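You operate a simulated robot arm through the tools that you are given. There is no shell and no other tool. Be economical: measure what you need, move in short steps, check, and stop when the job is done.

The job below is to be done with a simulated robot arm. You get a single attempt, and the scene is never put back.

TASK
Tip the sifted bran through the funnel into the jar.
Fine: put the tub back in the sieve tray and slide it in. Where these are worked on the way, their far stop is far enough and under half their travel is too little: sieve tray.

Only the result counts: the job must be done as asked and must still hold three seconds after the hand-in. Knocking over, shifting, dropping, spilling or breaking anything else fails it.

THE ROBOT
A 6-joint arm with a two-finger parallel gripper, fixed in place. Base frame: the origin is at the foot of the arm, x ahead of it, y to its left, z up; the work surface is at about z = 0. Units: cm, rad, N and s.
With the tool pointing down near the work surface it reaches from about 14 to 58 cm from the base axis. Its first joint turns from -1.152 to 1.152 rad. Payload 2.1 kg.
Tool frame: the origin (TCP) lies between the finger pads and is the grasp point; the fingertips stand 3 cm ahead of it; z points along the fingers, y is the line along which they close. The gripper opens to 9.4 cm. The fingers are 2.8 cm wide and 1 cm thick; the gripper's body (5 by 9.6 cm) begins 5.5 cm behind the TCP.
Orientation is that of the tool frame in the base frame, as [roll, pitch, yaw] about the fixed x, y, z axes, in that order (R = Rz(yaw) Ry(pitch) Rx(roll)). With the fingers straight down and closing along the base's y, the tool's x points along the base's -x, its y along +y and its z along -z.

THE INTERFACE
- The arm moves only by the tool move_arm. Its argument "motion" is a list of rows, each a list of 7 numbers: the opening, from 0 (shut) to 1 (fully open), then the shift along the base's x, y, z in units of 20 mm (1.0 is 20 mm), then the turn, a rotation vector about the base's x, y, z in units of 8 degrees (1.0 is 8 degrees). In form: [[hand, dx, dy, dz, ax, ay, az], ...]. A call has 1 to 10 rows; each row shifts and turns the commanded pose from where the row before left it. A call with a number of a shift or a turn outside -1 to 1 is refused whole. Rows are played at 5 a second. More than 5 cm and 0.15 rad between two rows, or a gripper value outside its range, and nothing of the call is played. A pose out of reach is approached as far as the arm can. The call stops where the force on the tool passes 40 N (or 10 N more than at its start, if that is more) or the arm is blocked; 0.2 s more then pass. Each finger travels about 7.2 cm/s and halts on what it meets, pressing with about 25 N; the grip force reading is that of the motor and also rises with nothing between the fingers. The clock runs only during rows and for 0.2 s after the last one: add rows that do not move to give the fingers time. The reply holds the time, the measured pose of the TCP, the force on the tool along the base axes, the opening and the grip force, in the units named above and with some noise, with the torque about the TCP (base axes, N m) and any sound that the robot's microphone picked up, and new pictures: "views" is both (left out), scene, wrist or none.
- Cameras (640 x 400 px; columns grow to the right, rows downward): "scene" is fixed at [5.67, -36.84, 49.4]; the picture's right is [0.78, -0.62, 0.00], its down [-0.30, -0.38, -0.87] and it looks along [0.54, 0.68, -0.49] (base axes); focal length 219 px, centre (320, 200). "wrist" rides on the gripper at [7.6, 1.4, -10.3] in the tool frame; the picture's right is [-0.18, 0.98, 0.00], its down [-0.75, -0.14, -0.64] and it looks along [-0.63, -0.12, 0.77] (tool axes); focal length 243 px, centre (320, 200). There is no depth. A picture from a camera that has moved, and an enlarged one, comes with that camera's place and axes in the base frame and with its lens.
- zoom(camera, box): a new picture of the part [left, top, right, bottom] of that camera's present view, enlarged. It takes no simulated time.
- sign_off(): hands the job in; it is judged then, once.

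Go step by step. Nothing tells you positions but the pictures and the camera data: compare them with the known pose of the tool, close in by small moves and look again before you grip or let go. The budget is 120 turns and 200 pictures, counting those below and the enlarged ones. Unless the task says otherwise, let go and move clear before handing in, and close with one line.

The tools are called after ">>>" as a command line: name --pt "numbers of a row" for each row, then --argument value for the rest, lists and objects as JSON in quotes. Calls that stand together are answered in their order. move_arm: Moves the arm, as the interface text tells. Its arguments: {"type":"object","properties":{"motion":{"type":"array"},"views":{"type":"string","enum":["both","scene","wrist","none"]}},"required":["motion"]} The other tools are called the same way: zoom (camera, box) takes an enlarged picture of a part of a camera's view; sign_off () hands the job in.

At the start:

```text
time: 0.0
ee_pos: [35.59, 14.69, 40.25]
tool_rot: [-3.139, 0.003, 3.141]
contact_force: [0.5, 0.1, -0.5]
moment: [0.0, 0.01, 0.0]
finger_gap: 9.4
grip_force: 0.1
```

scene: 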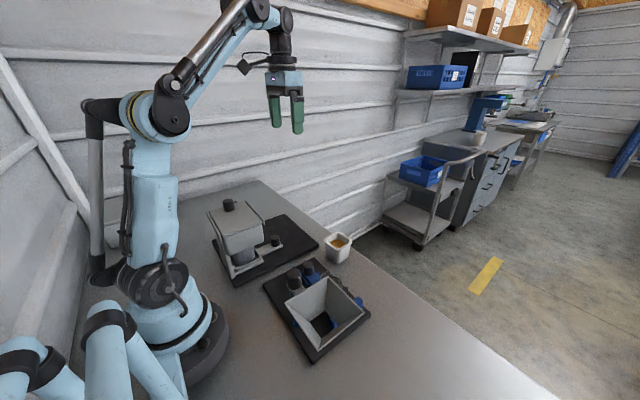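
wrist: 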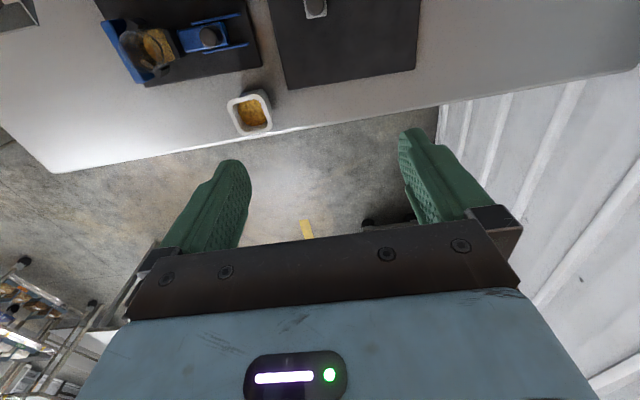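

I see two dark base plates with devices on them and a white cup at the table edge. I'll zoom in to identify the parts.

>>> zoom --camera "scene" --box '[190, 180, 390, 305]'

>>> zoom --camera "scene" --box '[250, 240, 390, 370]'

>>> zoom --camera "wrist" --box '[80, 0, 440, 150]'

```text
3.20 times, centred on (290, 242) of scene
camera zoom: at [5.67, -36.84, 49.4], right [0.78, -0.62, 0.0], down [-0.3, -0.38, -0.87], along [0.54, 0.68, -0.49], focal length 702 px, centre (416, 64)
```

zoom: 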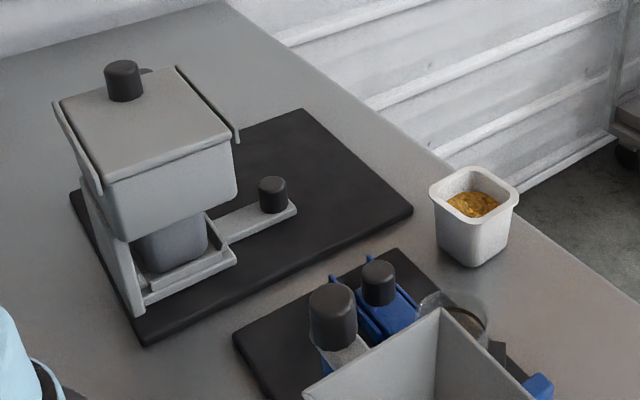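

```text
3.08 times, centred on (320, 305) of scene
camera zoom: at [5.67, -36.84, 49.4], right [0.78, -0.62, 0.0], down [-0.3, -0.38, -0.87], along [0.54, 0.68, -0.49], focal length 675 px, centre (320, -123)
```

zoom: 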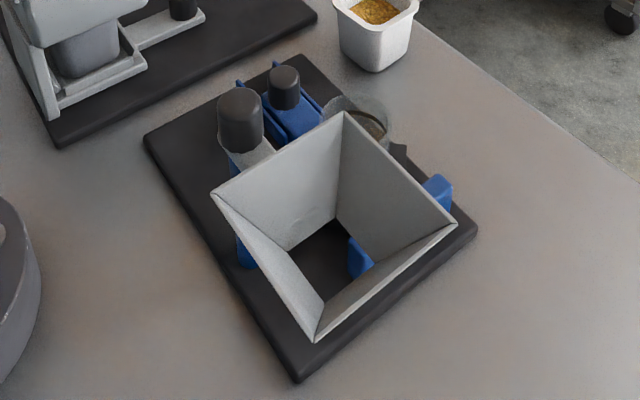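

```text
1.78 times, centred on (260, 75) of wrist
camera zoom: at [27.88, 16.05, 50.38], right [0.19, 0.98, 0.0], down [0.75, -0.14, 0.64], along [0.63, -0.12, -0.76], focal length 431 px, centre (427, 422)
```

zoom: 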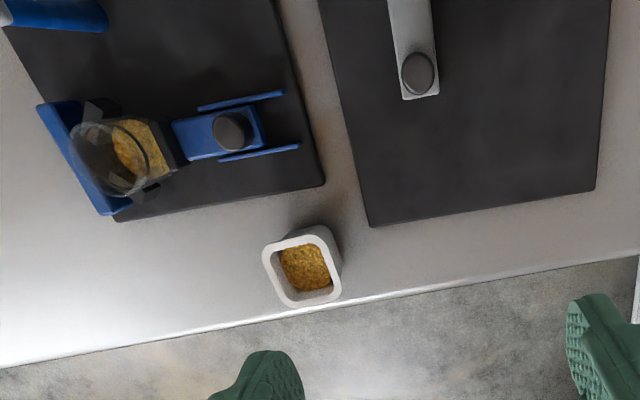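

I take the sieve (tub in a pull-out tray) to be the left plate, and the funnel station to be the right plate. I need an overhead look, so I'll move the wrist camera above the funnel station, tilted to look straight down.

>>> move_arm --pt "1 -0.4 -0.9 -0.1 0 0.375 0" --pt "1 -0.4 -0.9 -0.1 0 0.375 0" --pt "1 -0.4 -0.9 -0.1 0 0.375 0" --pt "1 -0.4 -0.9 -0.1 0 0.375 0" --pt "1 -0.4 -0.9 -0.1 0 0.375 0" --pt "1 -0.4 -0.9 -0.1 0 0.375 0" --pt "1 -0.4 -0.9 -0.1 0 0.375 0" --pt "1 -0.4 -0.9 -0.1 0 0.375 0" --pt "1 -0.4 -0.9 -0.1 0 0.375 0" --pt "1 -0.4 -0.9 -0.1 0 0.375 0" --views "wrist"

```text
time: 1.8
ee_pos: [29.77, 0.71, 38.54]
tool_rot: [-3.134, -0.387, 3.122]
contact_force: [5.3, 3.4, -9.5]
moment: [-0.53, 0.4, -0.14]
finger_gap: 9.37
grip_force: 0.0
stopped in row 8: the force on the tool passed its limit (the readings are from after the stop); the commanded pose is now the measured one
camera wrist: at [26.43, 2.26, 50.8], right [0.19, 0.98, -0.08], down [0.94, -0.16, 0.31], along [0.29, -0.13, -0.95], focal length 243 px, centre (320, 200)
```

wrist: 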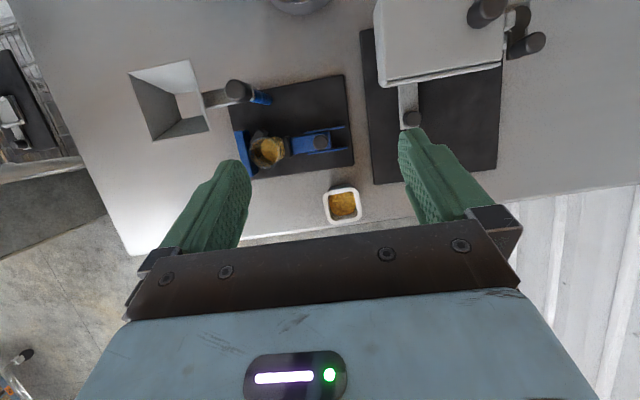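

The funnel sits on a swing arm turned away from the jar, and the jar is in a blue V-clamp. I'll zoom in for detail.

>>> zoom --camera "wrist" --box '[120, 50, 370, 200]'

>>> zoom --camera "wrist" --box '[310, 0, 560, 230]'

>>> zoom --camera "scene" --box '[260, 220, 370, 300]'

```text
2.56 times, centred on (245, 125) of wrist
camera zoom: at [26.43, 2.26, 50.8], right [0.19, 0.98, -0.08], down [0.94, -0.16, 0.31], along [0.29, -0.13, -0.95], focal length 621 px, centre (512, 392)
```

zoom: 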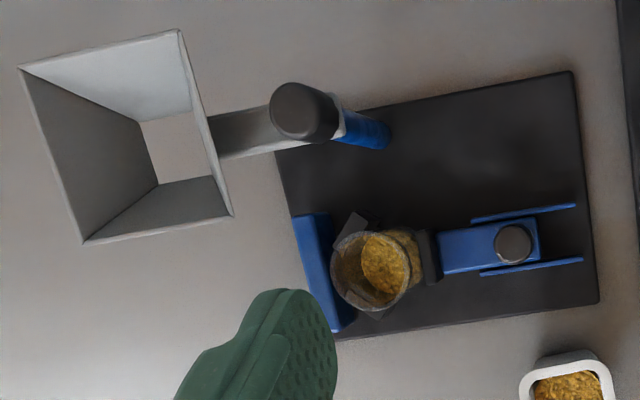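

```text
1.74 times, centred on (435, 115) of wrist
camera zoom: at [26.43, 2.26, 50.8], right [0.19, 0.98, -0.08], down [0.94, -0.16, 0.31], along [0.29, -0.13, -0.95], focal length 422 px, centre (120, 348)
```

zoom: 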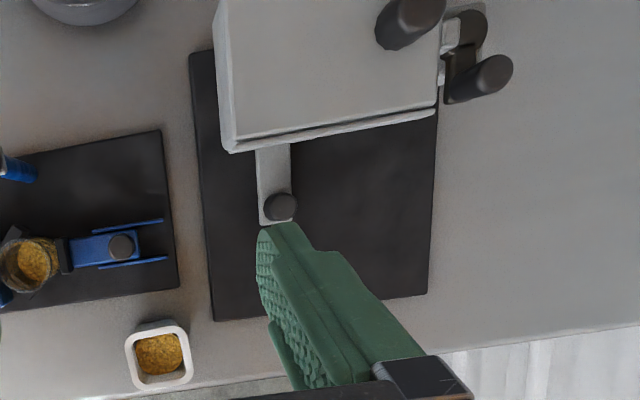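

```text
5.00 times, centred on (315, 260) of scene
camera zoom: at [5.67, -36.84, 49.4], right [0.78, -0.62, 0.0], down [-0.3, -0.38, -0.87], along [0.54, 0.68, -0.49], focal length 1096 px, centre (345, -100)
```

zoom: 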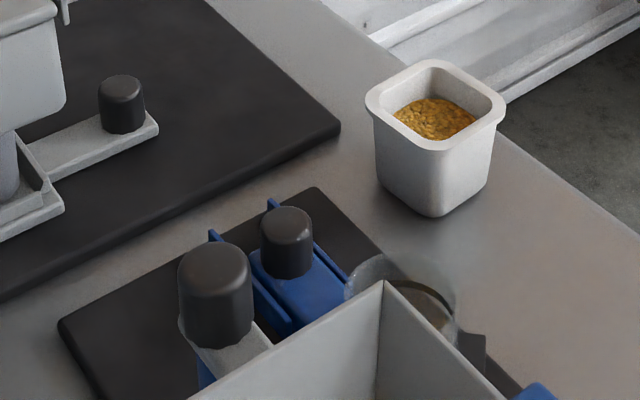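

The funnel (rim about z=17, centre near (20,-20)) is parked. Its pivot knob is at about (20,-10.4, top z=16), and the jar is at about (30,-11.3). The funnel must swing +90° to sit over the jar. I'll go above the pivot knob and level the tool.

>>> move_arm --pt "0.65 -0.2 -0.25 -0.2 0 -0.2 0" --pt "0.65 -0.5 -0.55 -0.5 0 -0.3 0" --pt "0.65 -0.5 -0.6 -0.6 0 -0.3 0" --pt "0.65 -0.5 -0.6 -0.6 0 -0.3 0" --pt "0.65 -0.5 -0.6 -0.6 0 -0.3 0" --pt "0.65 -0.5 -0.6 -0.6 0 -0.3 0" --pt "0.65 -0.5 -0.6 -0.6 0 -0.3 0" --pt "0.65 -0.5 -0.6 -0.6 0 -0.3 0" --pt "0.65 -0.5 -0.6 -0.6 0 -0.3 0" --pt "0.65 -0.3 -0.3 -0.3 0 -0.2 0"

```text
time: 4.0
ee_pos: [20.7, -9.97, 28.12]
tool_rot: [3.141, 0.003, 3.123]
contact_force: [0.0, 1.0, -1.0]
moment: [-0.02, -0.03, 0.0]
finger_gap: 6.12
grip_force: 0.1
camera wrist: at [12.88, -8.37, 38.32], right [0.2, 0.98, 0.0], down [0.75, -0.15, 0.64], along [0.63, -0.13, -0.76], focal length 243 px, centre (320, 200)
```

scene: 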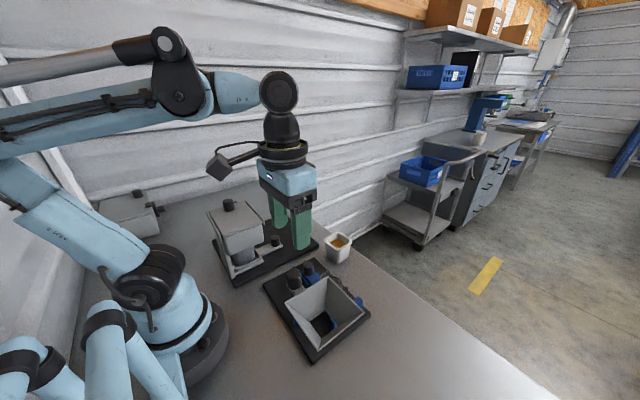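
wrist: 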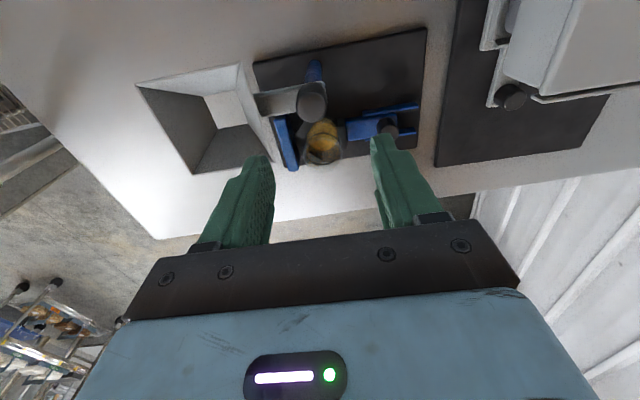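

I'm above the pivot region now. I'll zoom to refine the knob position and check the other object behind the sieve.

>>> zoom --camera "wrist" --box '[130, 30, 450, 190]'

>>> zoom --camera "scene" --box '[80, 170, 280, 295]'

```text
2.00 times, centred on (290, 110) of wrist
camera zoom: at [12.88, -8.37, 38.32], right [0.2, 0.98, 0.0], down [0.75, -0.15, 0.64], along [0.63, -0.13, -0.76], focal length 485 px, centre (380, 380)
```

zoom: 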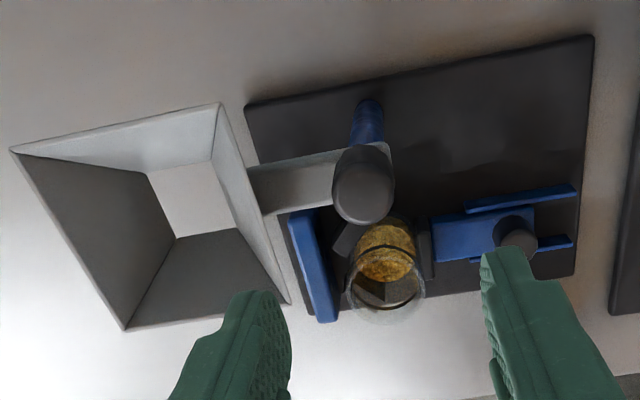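

```text
3.20 times, centred on (180, 232) of scene
camera zoom: at [5.67, -36.84, 49.4], right [0.78, -0.62, 0.0], down [-0.3, -0.38, -0.87], along [0.54, 0.68, -0.49], focal length 702 px, centre (768, 96)
```

zoom: 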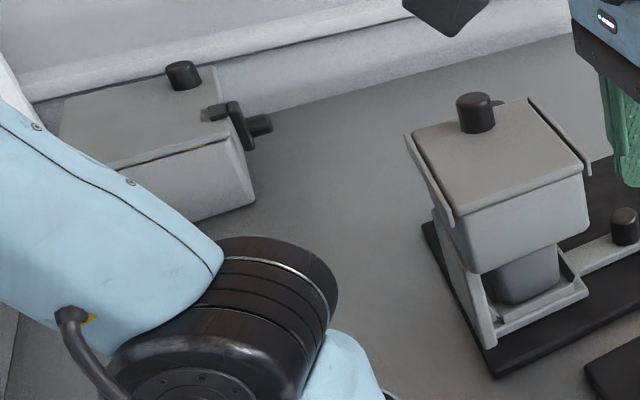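

The knob refines to about (20.3,-10.6), top z=16. I'll pre-rotate the tool -45°, then descend over it.

>>> move_arm --pt "0.65 0 0 0 0 0 -0.5" --pt "0.65 0 0 0 0 0 -0.8" --pt "0.65 0 -0.1 0 0 0 -0.8" --pt "0.65 -0.1 -0.1 0 0 0 -0.8" --pt "0.65 -0.1 -0.1 0 0 0 -0.8" --pt "0.65 0 0 -0.5 0 0 -0.8" --pt "0.65 0 0 -0.8 0 0 -0.8" --pt "0.65 0 0 -0.8 0 0 -0.3" --pt "0.65 0 0 -0.8 0 0 0" --pt "0.65 0 0 -0.4 0 0 0"

```text
time: 6.2
ee_pos: [20.31, -10.62, 21.43]
tool_rot: [3.141, 0.001, 2.344]
contact_force: [-0.8, 0.0, -1.3]
moment: [0.0, -0.02, 0.01]
finger_gap: 6.12
grip_force: 0.0
camera wrist: at [15.88, -4.17, 31.63], right [0.83, 0.55, 0.0], down [0.42, -0.64, 0.64], along [0.36, -0.54, -0.77], focal length 243 px, centre (320, 200)
```

scene: 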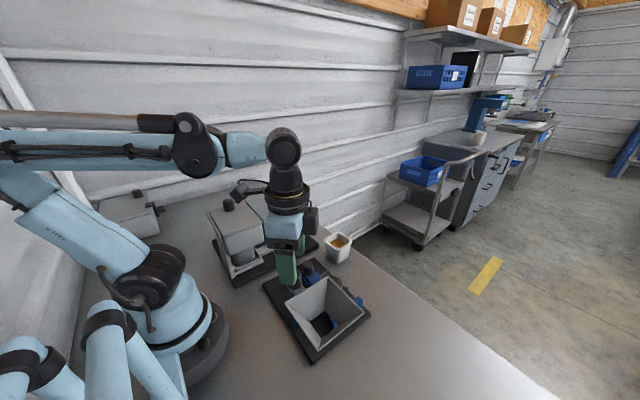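
wrist: 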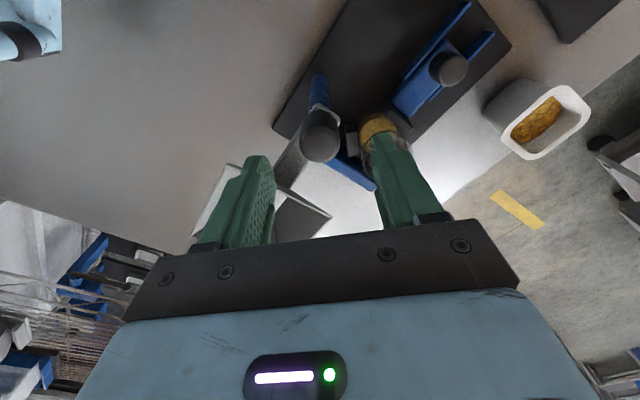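

The knob is centred between the fingers. I'll descend to about z=15.8 and close.

>>> move_arm --pt "0.65 0 -0.1 -0.7 0 0 0" --pt "0.65 0 -0.05 -0.8 0 0 0" --pt "0.65 0 0 -0.8 0 0 0" --pt "0.65 0 0 -0.5 0 0 0" --pt "0.65 0 0 0 0 0 0" --pt "0.3 0 0 0 0 0 0" --pt "0 0 0 0 0 0 0" --pt "0 0 0 0 0 0 0"

```text
time: 7.1
ee_pos: [20.27, -10.94, 17.06]
tool_rot: [-3.141, -0.001, 2.343]
contact_force: [0.2, 2.4, 10.0]
moment: [-0.24, 0.11, -0.04]
finger_gap: 5.97
grip_force: 0.1
stopped in row 4: the force on the tool passed its limit (the readings are from after the stop); the commanded pose is now the measured one
camera wrist: at [15.86, -4.42, 27.22], right [0.83, 0.55, 0.0], down [0.43, -0.64, 0.64], along [0.35, -0.53, -0.77], focal length 243 px, centre (320, 200)
```

scene: 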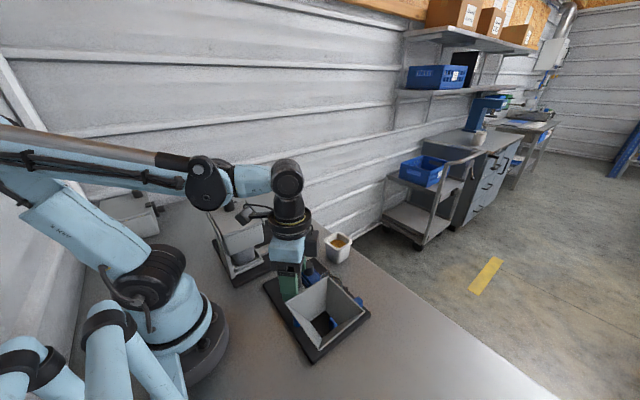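
wrist: 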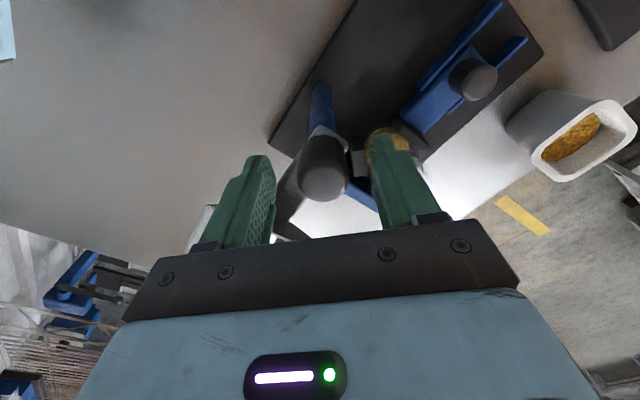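

A fingertip touched the swing arm at z≈14, so the knob is the part above that. I'll back up slightly and close on the knob.

>>> move_arm --pt "0.65 0 0 0.15 0 0 0" --pt "0.5 0 0 0 0 0 0" --pt "0.3 0 0 0 0 0 0" --pt "0.1 0 0 0 0 0 0" --pt "0 0 0 0 0 0 0" --pt "0 0 0 0 0 0 0" --views "wrist"

```text
time: 8.5
ee_pos: [20.17, -10.85, 17.24]
tool_rot: [3.14, -0.003, 2.343]
contact_force: [11.0, 17.6, 3.6]
moment: [0.06, 0.03, 0.28]
finger_gap: 2.73
grip_force: 25.0
camera wrist: at [15.86, -4.35, 27.48], right [0.83, 0.55, 0.0], down [0.43, -0.64, 0.64], along [0.35, -0.53, -0.77], focal length 243 px, centre (320, 200)
```

wrist: 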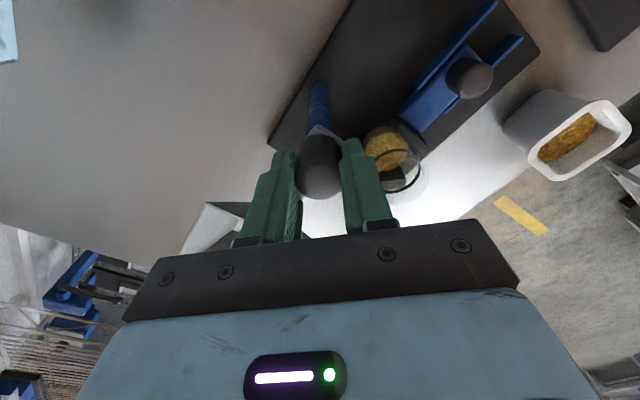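

I've gripped the knob, with some sideways load along the closing axis. I'll relieve it a little and try a small twist.

>>> move_arm --pt "0 0.06 0.08 0 0 0 0" --pt "0 0 0 0 0 0 0.3" --pt "0 0 0 0 0 0 0.5" --pt "0 0 0 0 0 0 0.5" --pt "0 0 0 0 0 0 0" --views "both"

```text
time: 9.7
ee_pos: [20.33, -10.83, 17.31]
tool_rot: [-3.137, -0.004, 2.523]
contact_force: [-7.6, -5.3, -0.7]
moment: [0.57, 0.35, 0.04]
finger_gap: 2.76
grip_force: 25.1
camera wrist: at [14.82, -5.15, 27.47], right [0.72, 0.7, -0.01], down [0.54, -0.55, 0.64], along [0.44, -0.46, -0.77], focal length 243 px, centre (320, 200)
```

scene: 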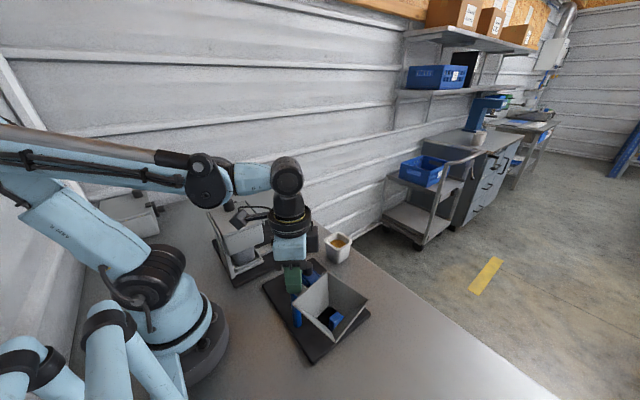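
wrist: 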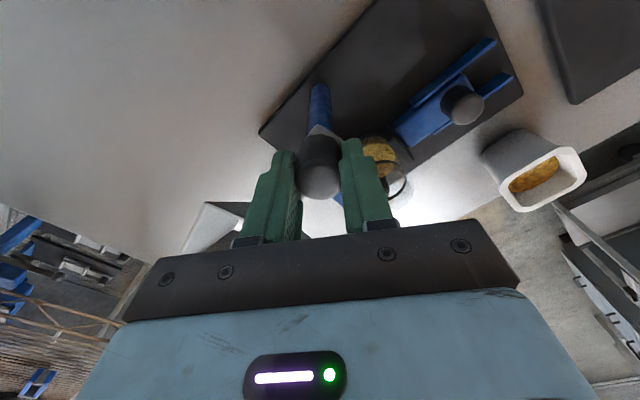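

The funnel follows the twist, so I'll continue in the same direction.

>>> move_arm --pt "0 0 0 0 0 0 0.5" --pt "0 0 0 0 0 0 0.6" --pt "0 0 0 0 0 0 0.6" --pt "0 0 0 0 0 0 0.6" --pt "0 0 0 0 0 0 0.6" --pt "0 0 0 0 0 0 0.6" --pt "0 0 0 0 0 0 0.6" --pt "0 0 0 0 0 0 0.6" --pt "0 0 0 0 0 0 0.6" --pt "0 0 0 0 0 0 0.3" --views "both"

```text
time: 11.9
ee_pos: [20.24, -10.7, 17.29]
tool_rot: [-3.139, 0.0, -2.976]
contact_force: [1.4, 10.6, 0.6]
moment: [0.36, -0.43, -0.04]
finger_gap: 2.74
grip_force: 24.8
camera wrist: at [12.49, -10.55, 27.46], right [0.02, 1.0, 0.0], down [0.77, -0.01, 0.64], along [0.64, -0.01, -0.77], focal length 243 px, centre (320, 200)
```

scene: 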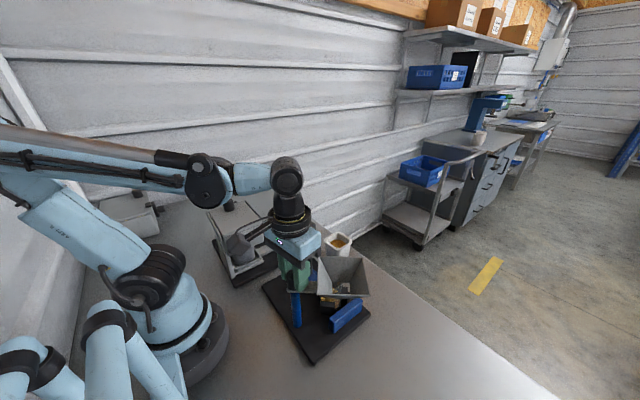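
wrist: 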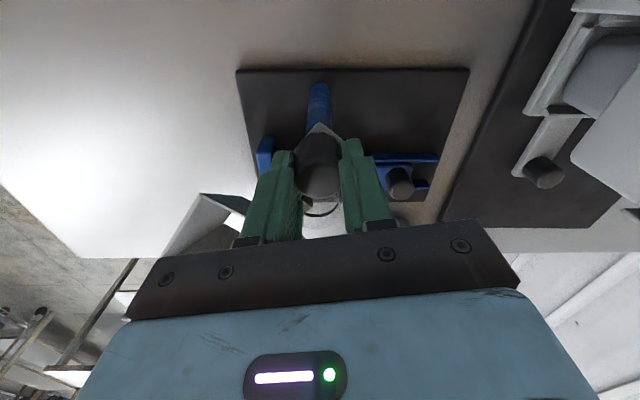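

About 55° of swing is done. I'll continue toward 90°, watching the torque for a stop.

>>> move_arm --pt "0 0 0 0 0 0 0.5" --pt "0 0 0 0 0 0 0.6" --pt "0 0 0 0 0 0 0.6" --pt "0 0 0 0 0 0 0.6" --pt "0 0 0 0 0 0 0.6" --pt "0 0 0 0 0 0 0.5" --pt "0 0 0 0 0 0 0.3" --pt "0 0 0 0 0 0 0" --views "both"

```text
time: 13.7
ee_pos: [20.33, -10.72, 17.27]
tool_rot: [-3.139, -0.005, -2.46]
contact_force: [-14.1, 0.7, -0.2]
moment: [0.03, 0.66, 0.01]
finger_gap: 2.73
grip_force: 25.2
camera wrist: at [13.42, -14.39, 27.55], right [-0.48, 0.88, 0.0], down [0.68, 0.37, 0.64], along [0.56, 0.3, -0.77], focal length 243 px, centre (320, 200)
```

scene: 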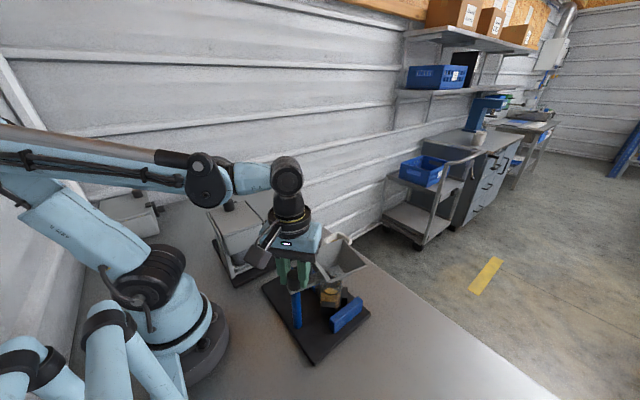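
wrist: 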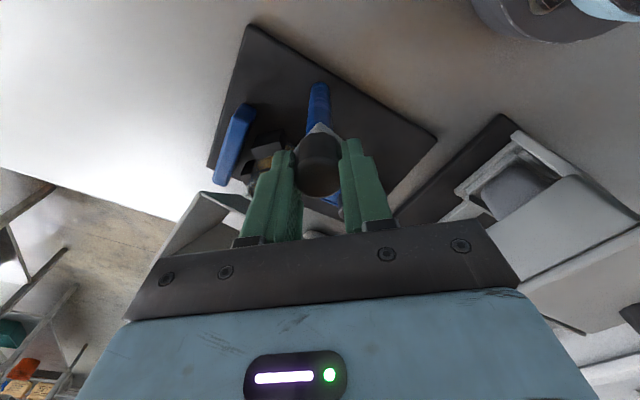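

The funnel has turned about 85°. I'll zoom to check its alignment over the jar.

>>> zoom --camera "scene" --box '[260, 220, 400, 350]'

>>> zoom --camera "wrist" --box '[180, 60, 420, 250]'

```text
3.08 times, centred on (330, 285) of scene
camera zoom: at [5.67, -36.84, 49.4], right [0.78, -0.62, 0.0], down [-0.3, -0.38, -0.87], along [0.54, 0.68, -0.49], focal length 675 px, centre (289, -62)
```

zoom: 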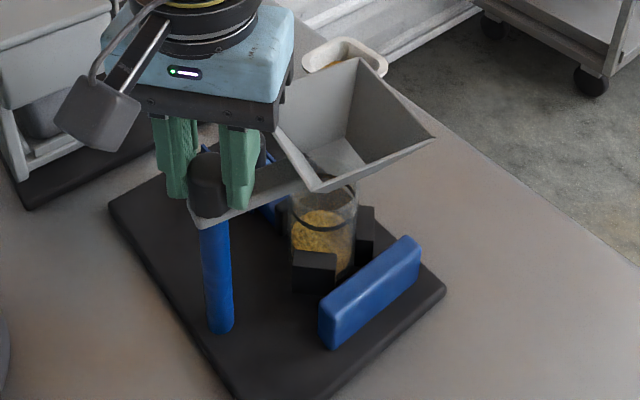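

```text
2.11 times, centred on (300, 155) of wrist
camera zoom: at [13.42, -14.39, 27.55], right [-0.48, 0.88, 0.0], down [0.68, 0.37, 0.64], along [0.56, 0.3, -0.77], focal length 511 px, centre (362, 295)
```

zoom: 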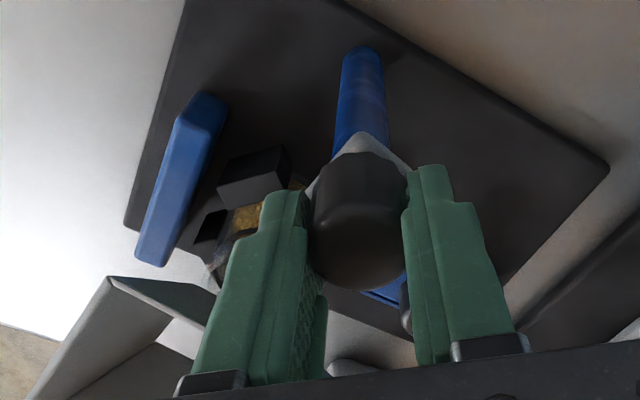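

The funnel looks slightly short of being centred on the jar. I'll rotate a bit more and watch for a stop.

>>> move_arm --pt "0 0 0 0 0 0 0.4" --pt "0 0 0 0 0 0 0.4" --pt "0 0 0 0 0 0 0.2" --pt "0 0 0 0 0 0 0" --views "none"

>>> zoom --camera "scene" --box '[260, 220, 400, 350]'

```text
time: 14.7
ee_pos: [20.29, -10.67, 17.27]
tool_rot: [3.141, -0.005, -2.319]
contact_force: [-24.8, -3.4, 15.1]
moment: [0.28, -0.01, 0.02]
finger_gap: 2.72
grip_force: 25.5
```

```text
3.08 times, centred on (330, 285) of scene
camera zoom: at [5.66, -36.84, 49.41], right [0.78, -0.62, 0.0], down [-0.3, -0.38, -0.87], along [0.54, 0.68, -0.49], focal length 675 px, centre (289, -62)
```

zoom: 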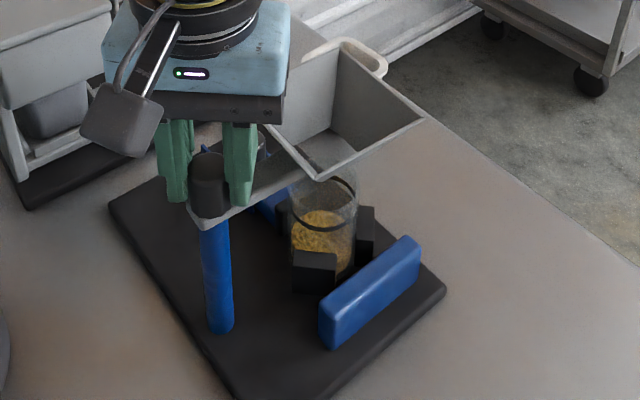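

>>> zoom --camera "scene" --box '[300, 220, 360, 320]'

>>> zoom --camera "wrist" --box '[150, 60, 400, 250]'

```text
4.00 times, centred on (330, 270) of scene
camera zoom: at [5.66, -36.84, 49.41], right [0.78, -0.62, 0.0], down [-0.3, -0.38, -0.87], along [0.54, 0.68, -0.49], focal length 877 px, centre (280, -80)
```

zoom: 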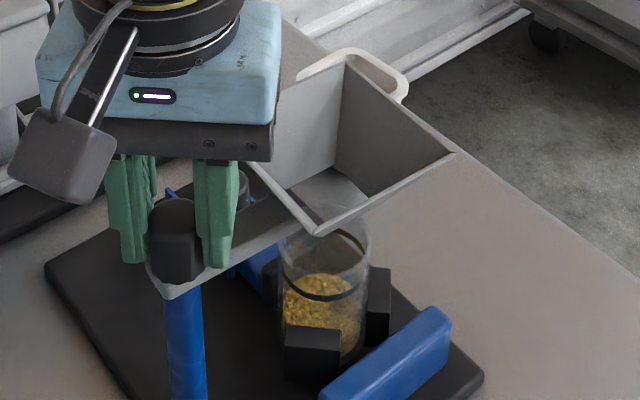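

```text
2.11 times, centred on (275, 155) of wrist
camera zoom: at [13.99, -15.29, 27.53], right [-0.59, 0.8, 0.0], down [0.62, 0.46, 0.64], along [0.51, 0.38, -0.77], focal length 511 px, centre (415, 295)
```

zoom: 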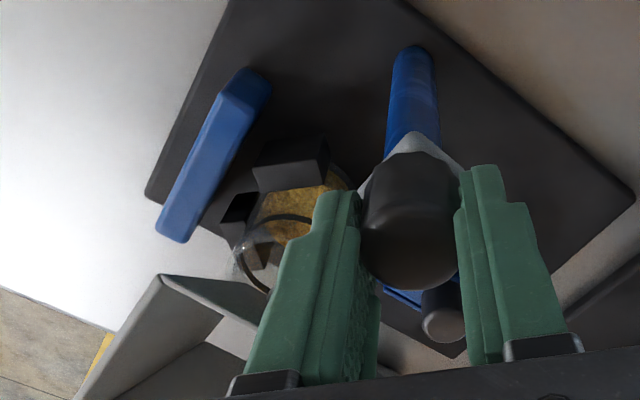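

I'll release the knob, rise, rotate back and tilt the camera to look down through the funnel.

>>> move_arm --pt "0.3 0 0 0 0 0 0" --pt "0.6 0 0 0 0 0 0" --pt "0.6 0 0 0 0 0 0" --pt "0.6 0 0 0.5 0 0 0" --pt "0.6 0 0 0.9 0 0 0" --pt "0.6 0 0 0.9 0 0 0" --pt "0.6 0 0 0.9 0 0 0" --pt "0.6 0 0 0.9 0 0 -0.5" --pt "0.6 0 0 0.9 0 0 -0.9" --pt "0.6 0 0 0.5 0 0 -0.9" --views "none"

>>> move_arm --pt "0.8 0.3 -0.1 0.2 0 0 -0.9" --pt "0.8 0.5 -0.2 0.4 0 0 -0.9" --pt "0.8 0.5 -0.2 0.4 0 0 -0.9" --pt "0.8 0.5 -0.2 0.4 0 0.4 -0.9" --pt "0.8 0.5 -0.2 0.4 0 0.6 0" --pt "0.8 0.5 -0.2 0.4 0 0.6 0" --pt "0.8 0.5 -0.2 0.4 0 0.6 0" --pt "0.8 0.5 -0.2 0.2 0 0.6 0" --pt "0.8 0.3 -0.1 0 0 0.6 0" --pt "0.8 0 0 0 0 0.4 0"

```text
time: 16.9
ee_pos: [20.29, -10.61, 28.31]
tool_rot: [-3.14, -0.001, -2.643]
contact_force: [0.7, -0.6, 0.2]
moment: [0.02, -0.02, 0.02]
finger_gap: 5.66
grip_force: 0.1
```

```text
time: 19.1
ee_pos: [28.5, -13.99, 33.79]
tool_rot: [-3.138, -0.468, 3.138]
contact_force: [5.3, -5.5, -26.0]
moment: [-0.03, -0.16, 0.03]
finger_gap: 7.49
grip_force: 0.0
out of reach, approached as far as the arm can: row 10
camera wrist: at [26.36, -12.57, 46.25], right [0.17, 0.98, -0.09], down [0.96, -0.14, 0.23], along [0.22, -0.12, -0.97], focal length 243 px, centre (320, 200)
```

scene: 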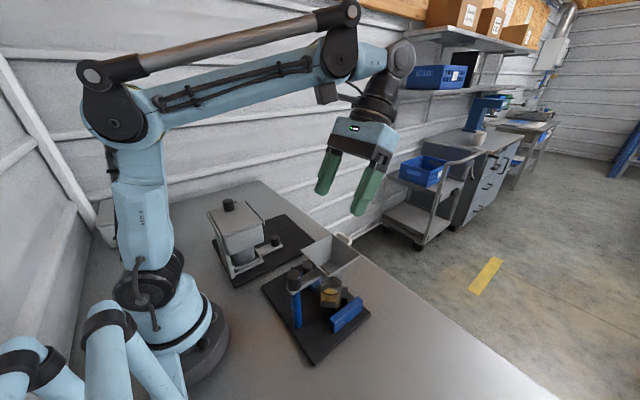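
wrist: 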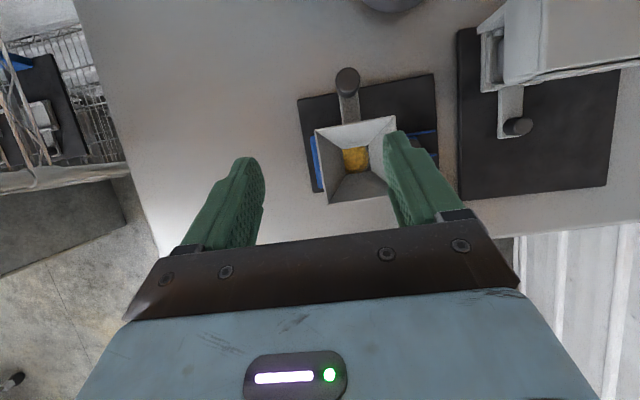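

>>> zoom --camera "wrist" --box '[290, 60, 450, 210]'

>>> zoom --camera "scene" --box '[260, 220, 390, 350]'

>>> zoom --camera "wrist" --box '[440, 0, 640, 200]'

```text
2.67 times, centred on (370, 135) of wrist
camera zoom: at [26.36, -12.57, 46.25], right [0.17, 0.98, -0.09], down [0.96, -0.14, 0.23], along [0.22, -0.12, -0.97], focal length 647 px, centre (187, 373)
```

zoom: 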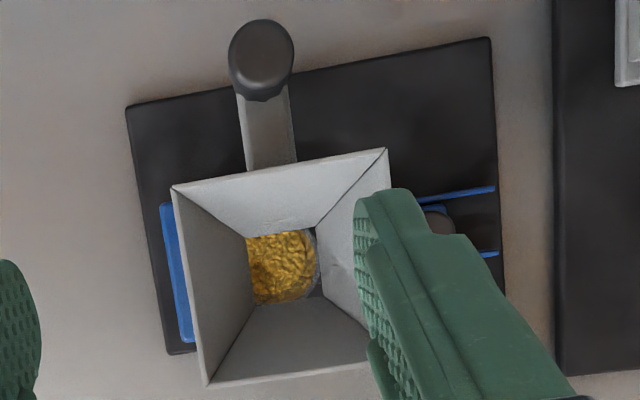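

```text
3.08 times, centred on (325, 285) of scene
camera zoom: at [5.67, -36.84, 49.4], right [0.78, -0.62, 0.0], down [-0.3, -0.38, -0.87], along [0.54, 0.68, -0.49], focal length 675 px, centre (305, -62)
```

zoom: 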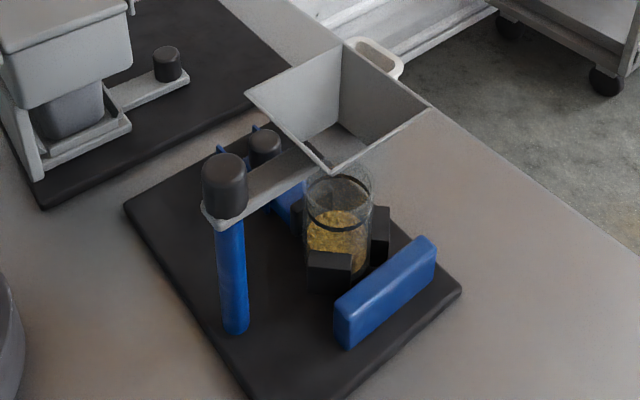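

```text
2.00 times, centred on (540, 100) of wrist
camera zoom: at [26.36, -12.57, 46.25], right [0.17, 0.98, -0.09], down [0.96, -0.14, 0.23], along [0.22, -0.12, -0.97], focal length 485 px, centre (-120, 400)
```

zoom: 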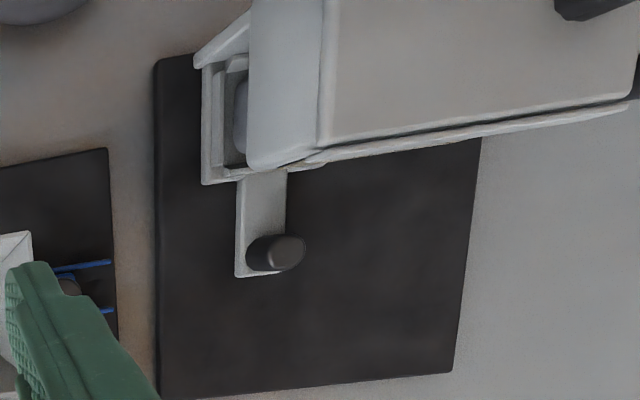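

>>> zoom --camera "wrist" --box '[330, 110, 390, 190]'

>>> zoom --camera "scene" --box '[310, 250, 350, 320]'

```text
5.00 times, centred on (360, 150) of wrist
camera zoom: at [26.36, -12.57, 46.25], right [0.17, 0.98, -0.09], down [0.96, -0.14, 0.23], along [0.22, -0.12, -0.97], focal length 1213 px, centre (120, 450)
```

zoom: 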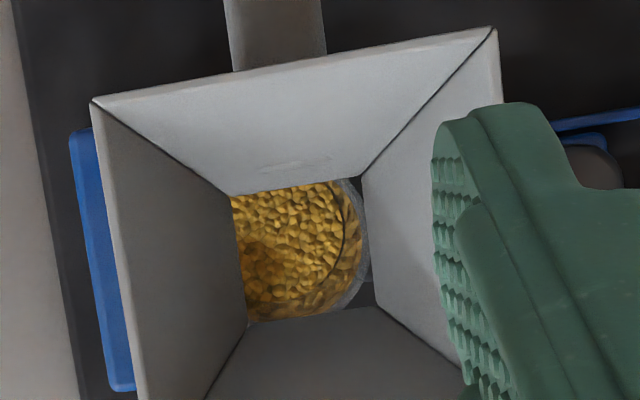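

```text
5.71 times, centred on (330, 285) of scene
camera zoom: at [5.67, -36.84, 49.4], right [0.78, -0.62, 0.0], down [-0.3, -0.38, -0.87], along [0.54, 0.68, -0.49], focal length 1253 px, centre (263, -286)
```

zoom: 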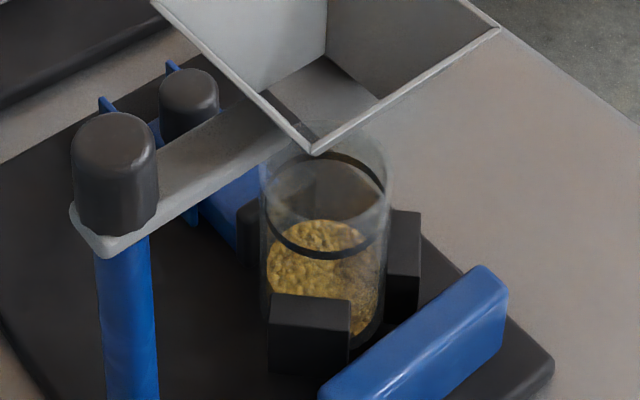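

The spout hole sits about 0.5 cm too far toward +y relative to the jar, so I over-rotated by about 3.5°. I'll return to the knob and twist it back slightly.

>>> move_arm --pt "0.65 -0.2 0.1 0 0 -0.3 0" --pt "0.65 -0.5 0.2 0 0 -0.4 0" --pt "0.65 -0.6 0.25 -0.2 0 -0.4 0" --pt "0.65 -0.6 0.25 -0.5 0 -0.4 0" --pt "0.65 -0.6 0.25 -0.7 0 -0.4 0" --pt "0.65 -0.6 0.25 -0.8 0 -0.4 0" --pt "0.65 -0.5 0.2 -0.8 0 -0.4 0" --pt "0.65 -0.3 0.1 -0.8 0 -0.4 0" --pt "0.65 -0.2 0.05 -0.7 0 -0.25 0" --pt "0.65 0 0 -0.4 0 0 0" --views "wrist"

```text
time: 21.3
ee_pos: [20.3, -10.66, 24.09]
tool_rot: [3.141, -0.003, 3.14]
contact_force: [-0.1, -0.5, -0.5]
moment: [0.03, -0.04, 0.02]
finger_gap: 6.1
grip_force: 0.0
camera wrist: at [12.66, -9.19, 34.31], right [0.19, 0.98, 0.0], down [0.75, -0.14, 0.64], along [0.63, -0.12, -0.77], focal length 243 px, centre (320, 200)
```

wrist: 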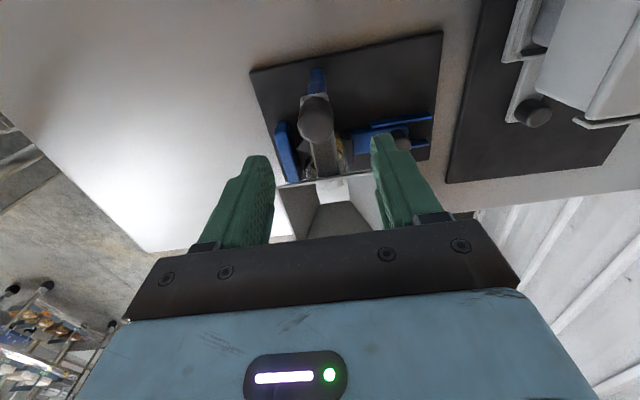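

>>> move_arm --pt "0.65 0 -0.05 -0.6 0 0 0" --pt "0.65 0 0 -0.9 0 0 0" --pt "0.65 0 0 -0.9 0 0 0" --pt "0.65 0 0 -0.7 0 0 0" --pt "0.65 0 0 -0.25 0 0 0" --pt "0.4 0 0 0 0 0 0" --pt "0.2 0 0 0 0 0 0" --pt "0 0 0 0 0 0 0" --pt "0 0 0 0 0 0 0" --views "none"

>>> move_arm --pt "0 0 0 0 0 0 -0.25" --pt "0 0 0 0 0 0 -0.25" --pt "0 0 0 0 0 0 0" --views "none"

>>> zoom --camera "scene" --box '[310, 250, 350, 320]'

```text
time: 23.3
ee_pos: [20.04, -10.72, 17.37]
tool_rot: [-3.137, -0.006, 3.138]
contact_force: [-14.4, -15.3, 1.9]
moment: [0.17, -0.07, -0.11]
finger_gap: 2.71
grip_force: 25.2
```

```text
time: 24.1
ee_pos: [20.26, -10.73, 17.3]
tool_rot: [-3.138, -0.006, 3.068]
contact_force: [-19.8, -11.5, 9.8]
moment: [0.06, 0.35, 0.06]
finger_gap: 2.74
grip_force: 24.9
```

```text
5.71 times, centred on (330, 285) of scene
camera zoom: at [5.66, -36.84, 49.4], right [0.78, -0.62, 0.0], down [-0.3, -0.38, -0.87], along [0.54, 0.68, -0.49], focal length 1253 px, centre (263, -286)
```

zoom: 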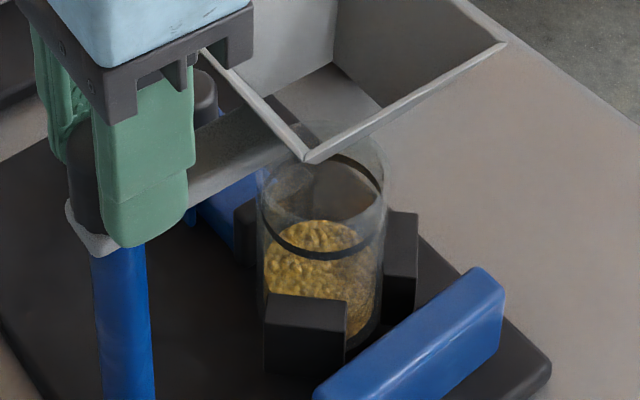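

I twisted it back about 4°. I'll release, rise and re-check from above.

>>> move_arm --pt "0.3 0 0 0 0 0 0" --pt "0.65 0 0 0 0 0 0" --pt "0.65 0 0 0 0 0 0" --pt "0.65 0 0 0.5 0 0 0" --pt "0.65 0 0 0.9 0 0 0" --pt "0.65 0 0 0.9 0 0 0.2" --pt "0.65 0 0 0.9 0 0 0.2" --pt "0.65 0.2 -0.1 0.9 0 0 0.1" --pt "0.65 0.4 -0.2 0.9 0 0.2 0" --pt "0.65 0.5 -0.2 0.6 0 0.3 0" --views "none"

>>> move_arm --pt "1 0.5 -0.1 0.5 0 0.3 0" --pt "1 0.5 0 0.5 0 0.4 0" --pt "1 0.5 0 0.5 0 0.4 0" --pt "1 0.5 0 0.4 0 0.4 0" --pt "1 0.5 0 0.2 0 0.4 0" --pt "1 0.3 0 0 0 0.4 0" --pt "1 0.2 0 0 0 0.2 0" --pt "1 0 0 0 0 0 0" --views "wrist"

>>> zoom --camera "wrist" --box '[315, 100, 395, 200]'

```text
time: 26.3
ee_pos: [22.54, -11.81, 28.63]
tool_rot: [-3.141, -0.074, 3.139]
contact_force: [0.2, 0.1, 0.1]
moment: [-0.02, -0.02, 0.03]
finger_gap: 6.12
grip_force: 0.0
```

```text
time: 28.1
ee_pos: [28.49, -11.82, 32.74]
tool_rot: [-3.139, -0.422, 3.139]
contact_force: [0.2, 0.4, 0.3]
moment: [0.0, 0.0, 0.0]
finger_gap: 9.37
grip_force: 0.0
camera wrist: at [25.7, -10.43, 45.21], right [0.17, 0.98, -0.08], down [0.95, -0.14, 0.28], along [0.26, -0.12, -0.96], focal length 243 px, centre (320, 200)
```

wrist: 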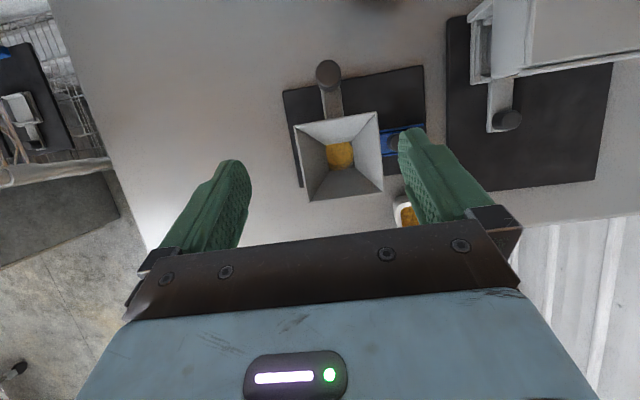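

```text
4.00 times, centred on (355, 150) of wrist
camera zoom: at [25.7, -10.43, 45.21], right [0.17, 0.98, -0.08], down [0.95, -0.14, 0.28], along [0.26, -0.12, -0.96], focal length 970 px, centre (180, 400)
```

zoom: 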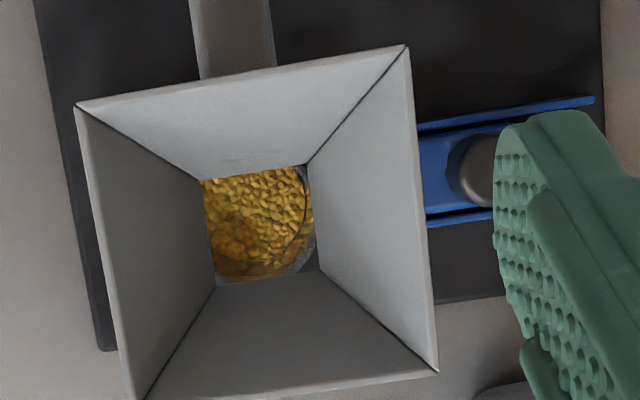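

The funnel outlet now lies over the jar, square to the plate. Next is the sieve tray knob at about (28.5,14.7, z≈1.5–5). I'll approach with the tool tilted 24° so the hand clears the hopper.

>>> move_arm --pt "0.8 0 0.6 0 0 0 0" --pt "0.8 0 0.95 -0.2 0 0 0" --pt "0.8 0 0.95 -0.4 0 0 0" --pt "0.8 0 0.95 -0.4 0 0 0" --pt "0.8 0 0.95 -0.4 0 0 0" --pt "0.8 0 0.95 -0.4 0 0 0" --pt "0.8 0 0.95 -0.4 0 0 0" --pt "0.8 0 0.95 -0.4 0 0 0" --pt "0.8 0 0.95 -0.4 0 0 0" --pt "0.8 0 0.5 -0.2 0 0 0" --views "none"

>>> move_arm --pt "0.8 0.1 0.6 -0.5 0 0 0" --pt "0.8 0.2 0.9 -0.6 0 0 0" --pt "0.8 0.2 0.95 -0.7 0 0 0" --pt "0.8 0.1 0.95 -0.7 0 0 0" --pt "0.8 0 0.8 -0.7 0 0 0" --pt "0.8 0 0.4 -0.4 0 0 0" --pt "0.8 0 0 0 0 0 0" --views "both"

```text
time: 30.3
ee_pos: [28.45, 5.55, 26.33]
tool_rot: [-3.141, -0.422, 3.138]
contact_force: [0.0, 0.1, 0.6]
moment: [0.02, 0.0, -0.05]
finger_gap: 7.51
grip_force: 0.1
```

```text
time: 31.9
ee_pos: [29.82, 14.82, 19.04]
tool_rot: [-3.139, -0.422, 3.137]
contact_force: [0.0, 0.6, -0.2]
moment: [-0.02, 0.02, -0.01]
finger_gap: 7.53
grip_force: 0.0
camera wrist: at [26.92, 16.21, 31.42], right [0.17, 0.98, -0.08], down [0.95, -0.14, 0.28], along [0.26, -0.12, -0.96], focal length 243 px, centre (320, 200)
```

scene: 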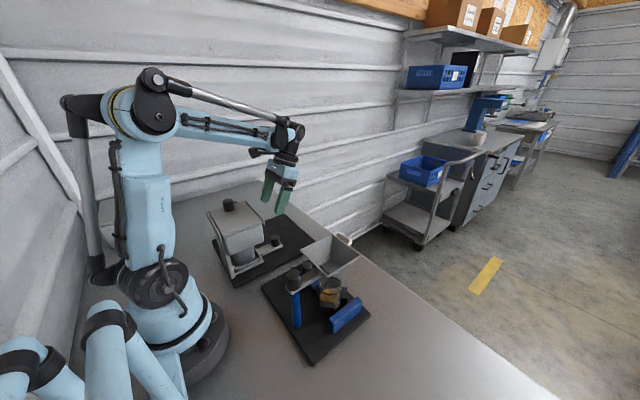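
wrist: 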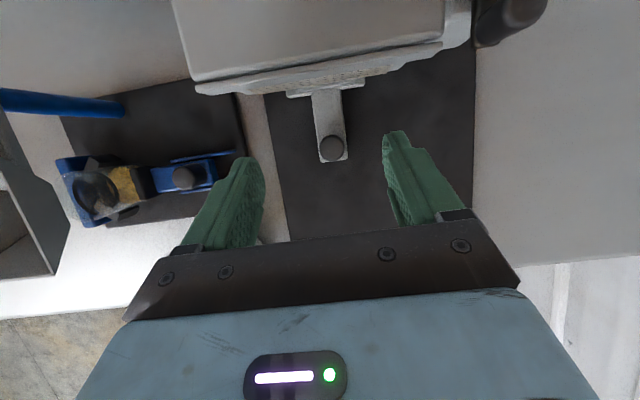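

The knob reads at (28.5,15.0). I'll descend around it to z≈5.2 and grip.

>>> move_arm --pt "0.7 -0.05 0.1 -0.6 0 0 0" --pt "0.7 -0.1 0 -0.9 0 0 0" --pt "0.7 -0.1 0 -0.9 0 0 0" --pt "0.7 -0.1 0 -0.9 0 0 0" --pt "0.7 -0.1 0 -0.9 0 0 0" --pt "0.7 -0.1 0 -0.9 0 0 0" --pt "0.7 -0.1 0 -0.9 0 0 0" --pt "0.7 0 0 -0.6 0 0 0" --pt "0.7 0 0 -0.2 0 0 0" --pt "0.7 0 0 0 0 0 0" --views "both"

```text
time: 34.1
ee_pos: [28.5, 14.96, 5.44]
tool_rot: [-3.141, -0.421, 3.14]
contact_force: [-0.1, -0.1, -0.6]
moment: [-0.01, -0.04, -0.01]
finger_gap: 6.6
grip_force: 0.1
camera wrist: at [25.62, 16.29, 17.94], right [0.17, 0.98, -0.08], down [0.95, -0.14, 0.28], along [0.26, -0.12, -0.96], focal length 243 px, centre (320, 200)
```

scene: 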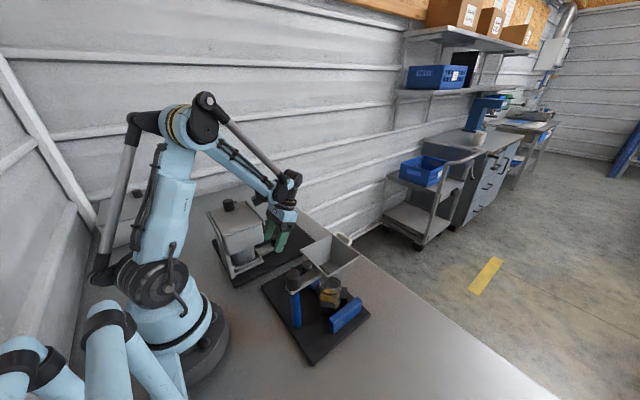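
wrist: 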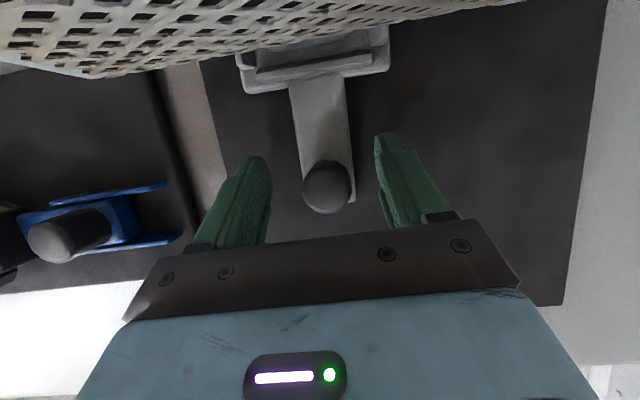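

>>> move_arm --pt "0.5 0 0 0 0 0 0" --pt "0.3 0 0 0 0 0 0" --pt "0.1 0 0 0 0 0 0" --pt "0 0 0 0 0 0 0" --pt "0 0 0 0 0 0 0" --views "none"

>>> move_arm --pt "0 0.2 0 0 0 0 0" --pt "0 0.3 0 0 0 0 0" --pt "0 0.4 0 0 0 0 0" --pt "0 0.4 0 0 0 0 0" --pt "0 0 0 0 0 0 0" --views "both"

```text
time: 35.3
ee_pos: [28.47, 14.94, 5.59]
tool_rot: [3.14, -0.42, 3.14]
contact_force: [1.4, 20.3, 0.1]
moment: [0.6, -0.22, -0.12]
finger_gap: 3.34
grip_force: 25.4
```

```text
time: 36.5
ee_pos: [31.07, 14.82, 5.59]
tool_rot: [-3.139, -0.42, 3.137]
contact_force: [1.4, -5.6, 0.4]
moment: [-0.22, 0.15, 0.06]
finger_gap: 3.32
grip_force: 25.5
camera wrist: at [28.17, 16.3, 18.01], right [0.17, 0.98, -0.08], down [0.95, -0.14, 0.28], along [0.26, -0.12, -0.96], focal length 243 px, centre (320, 200)
```

scene: 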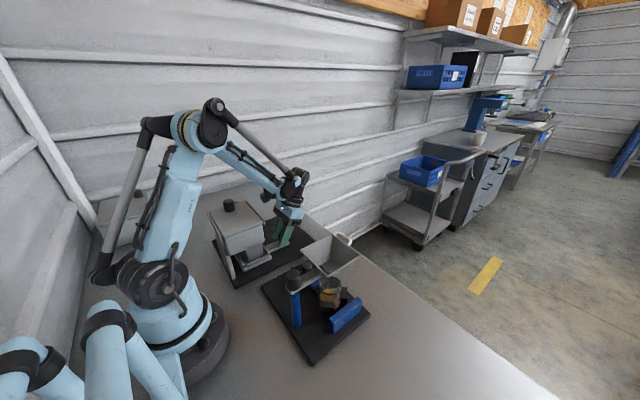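
wrist: 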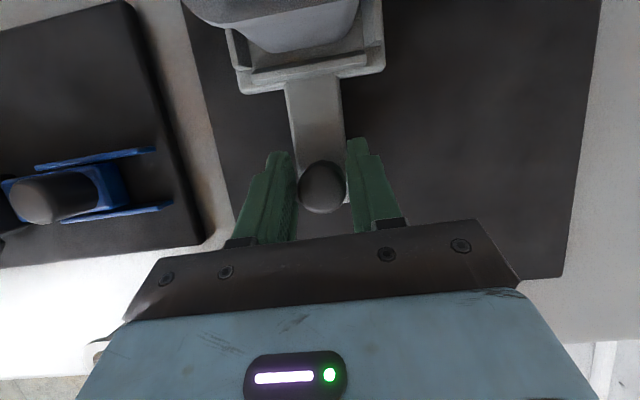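

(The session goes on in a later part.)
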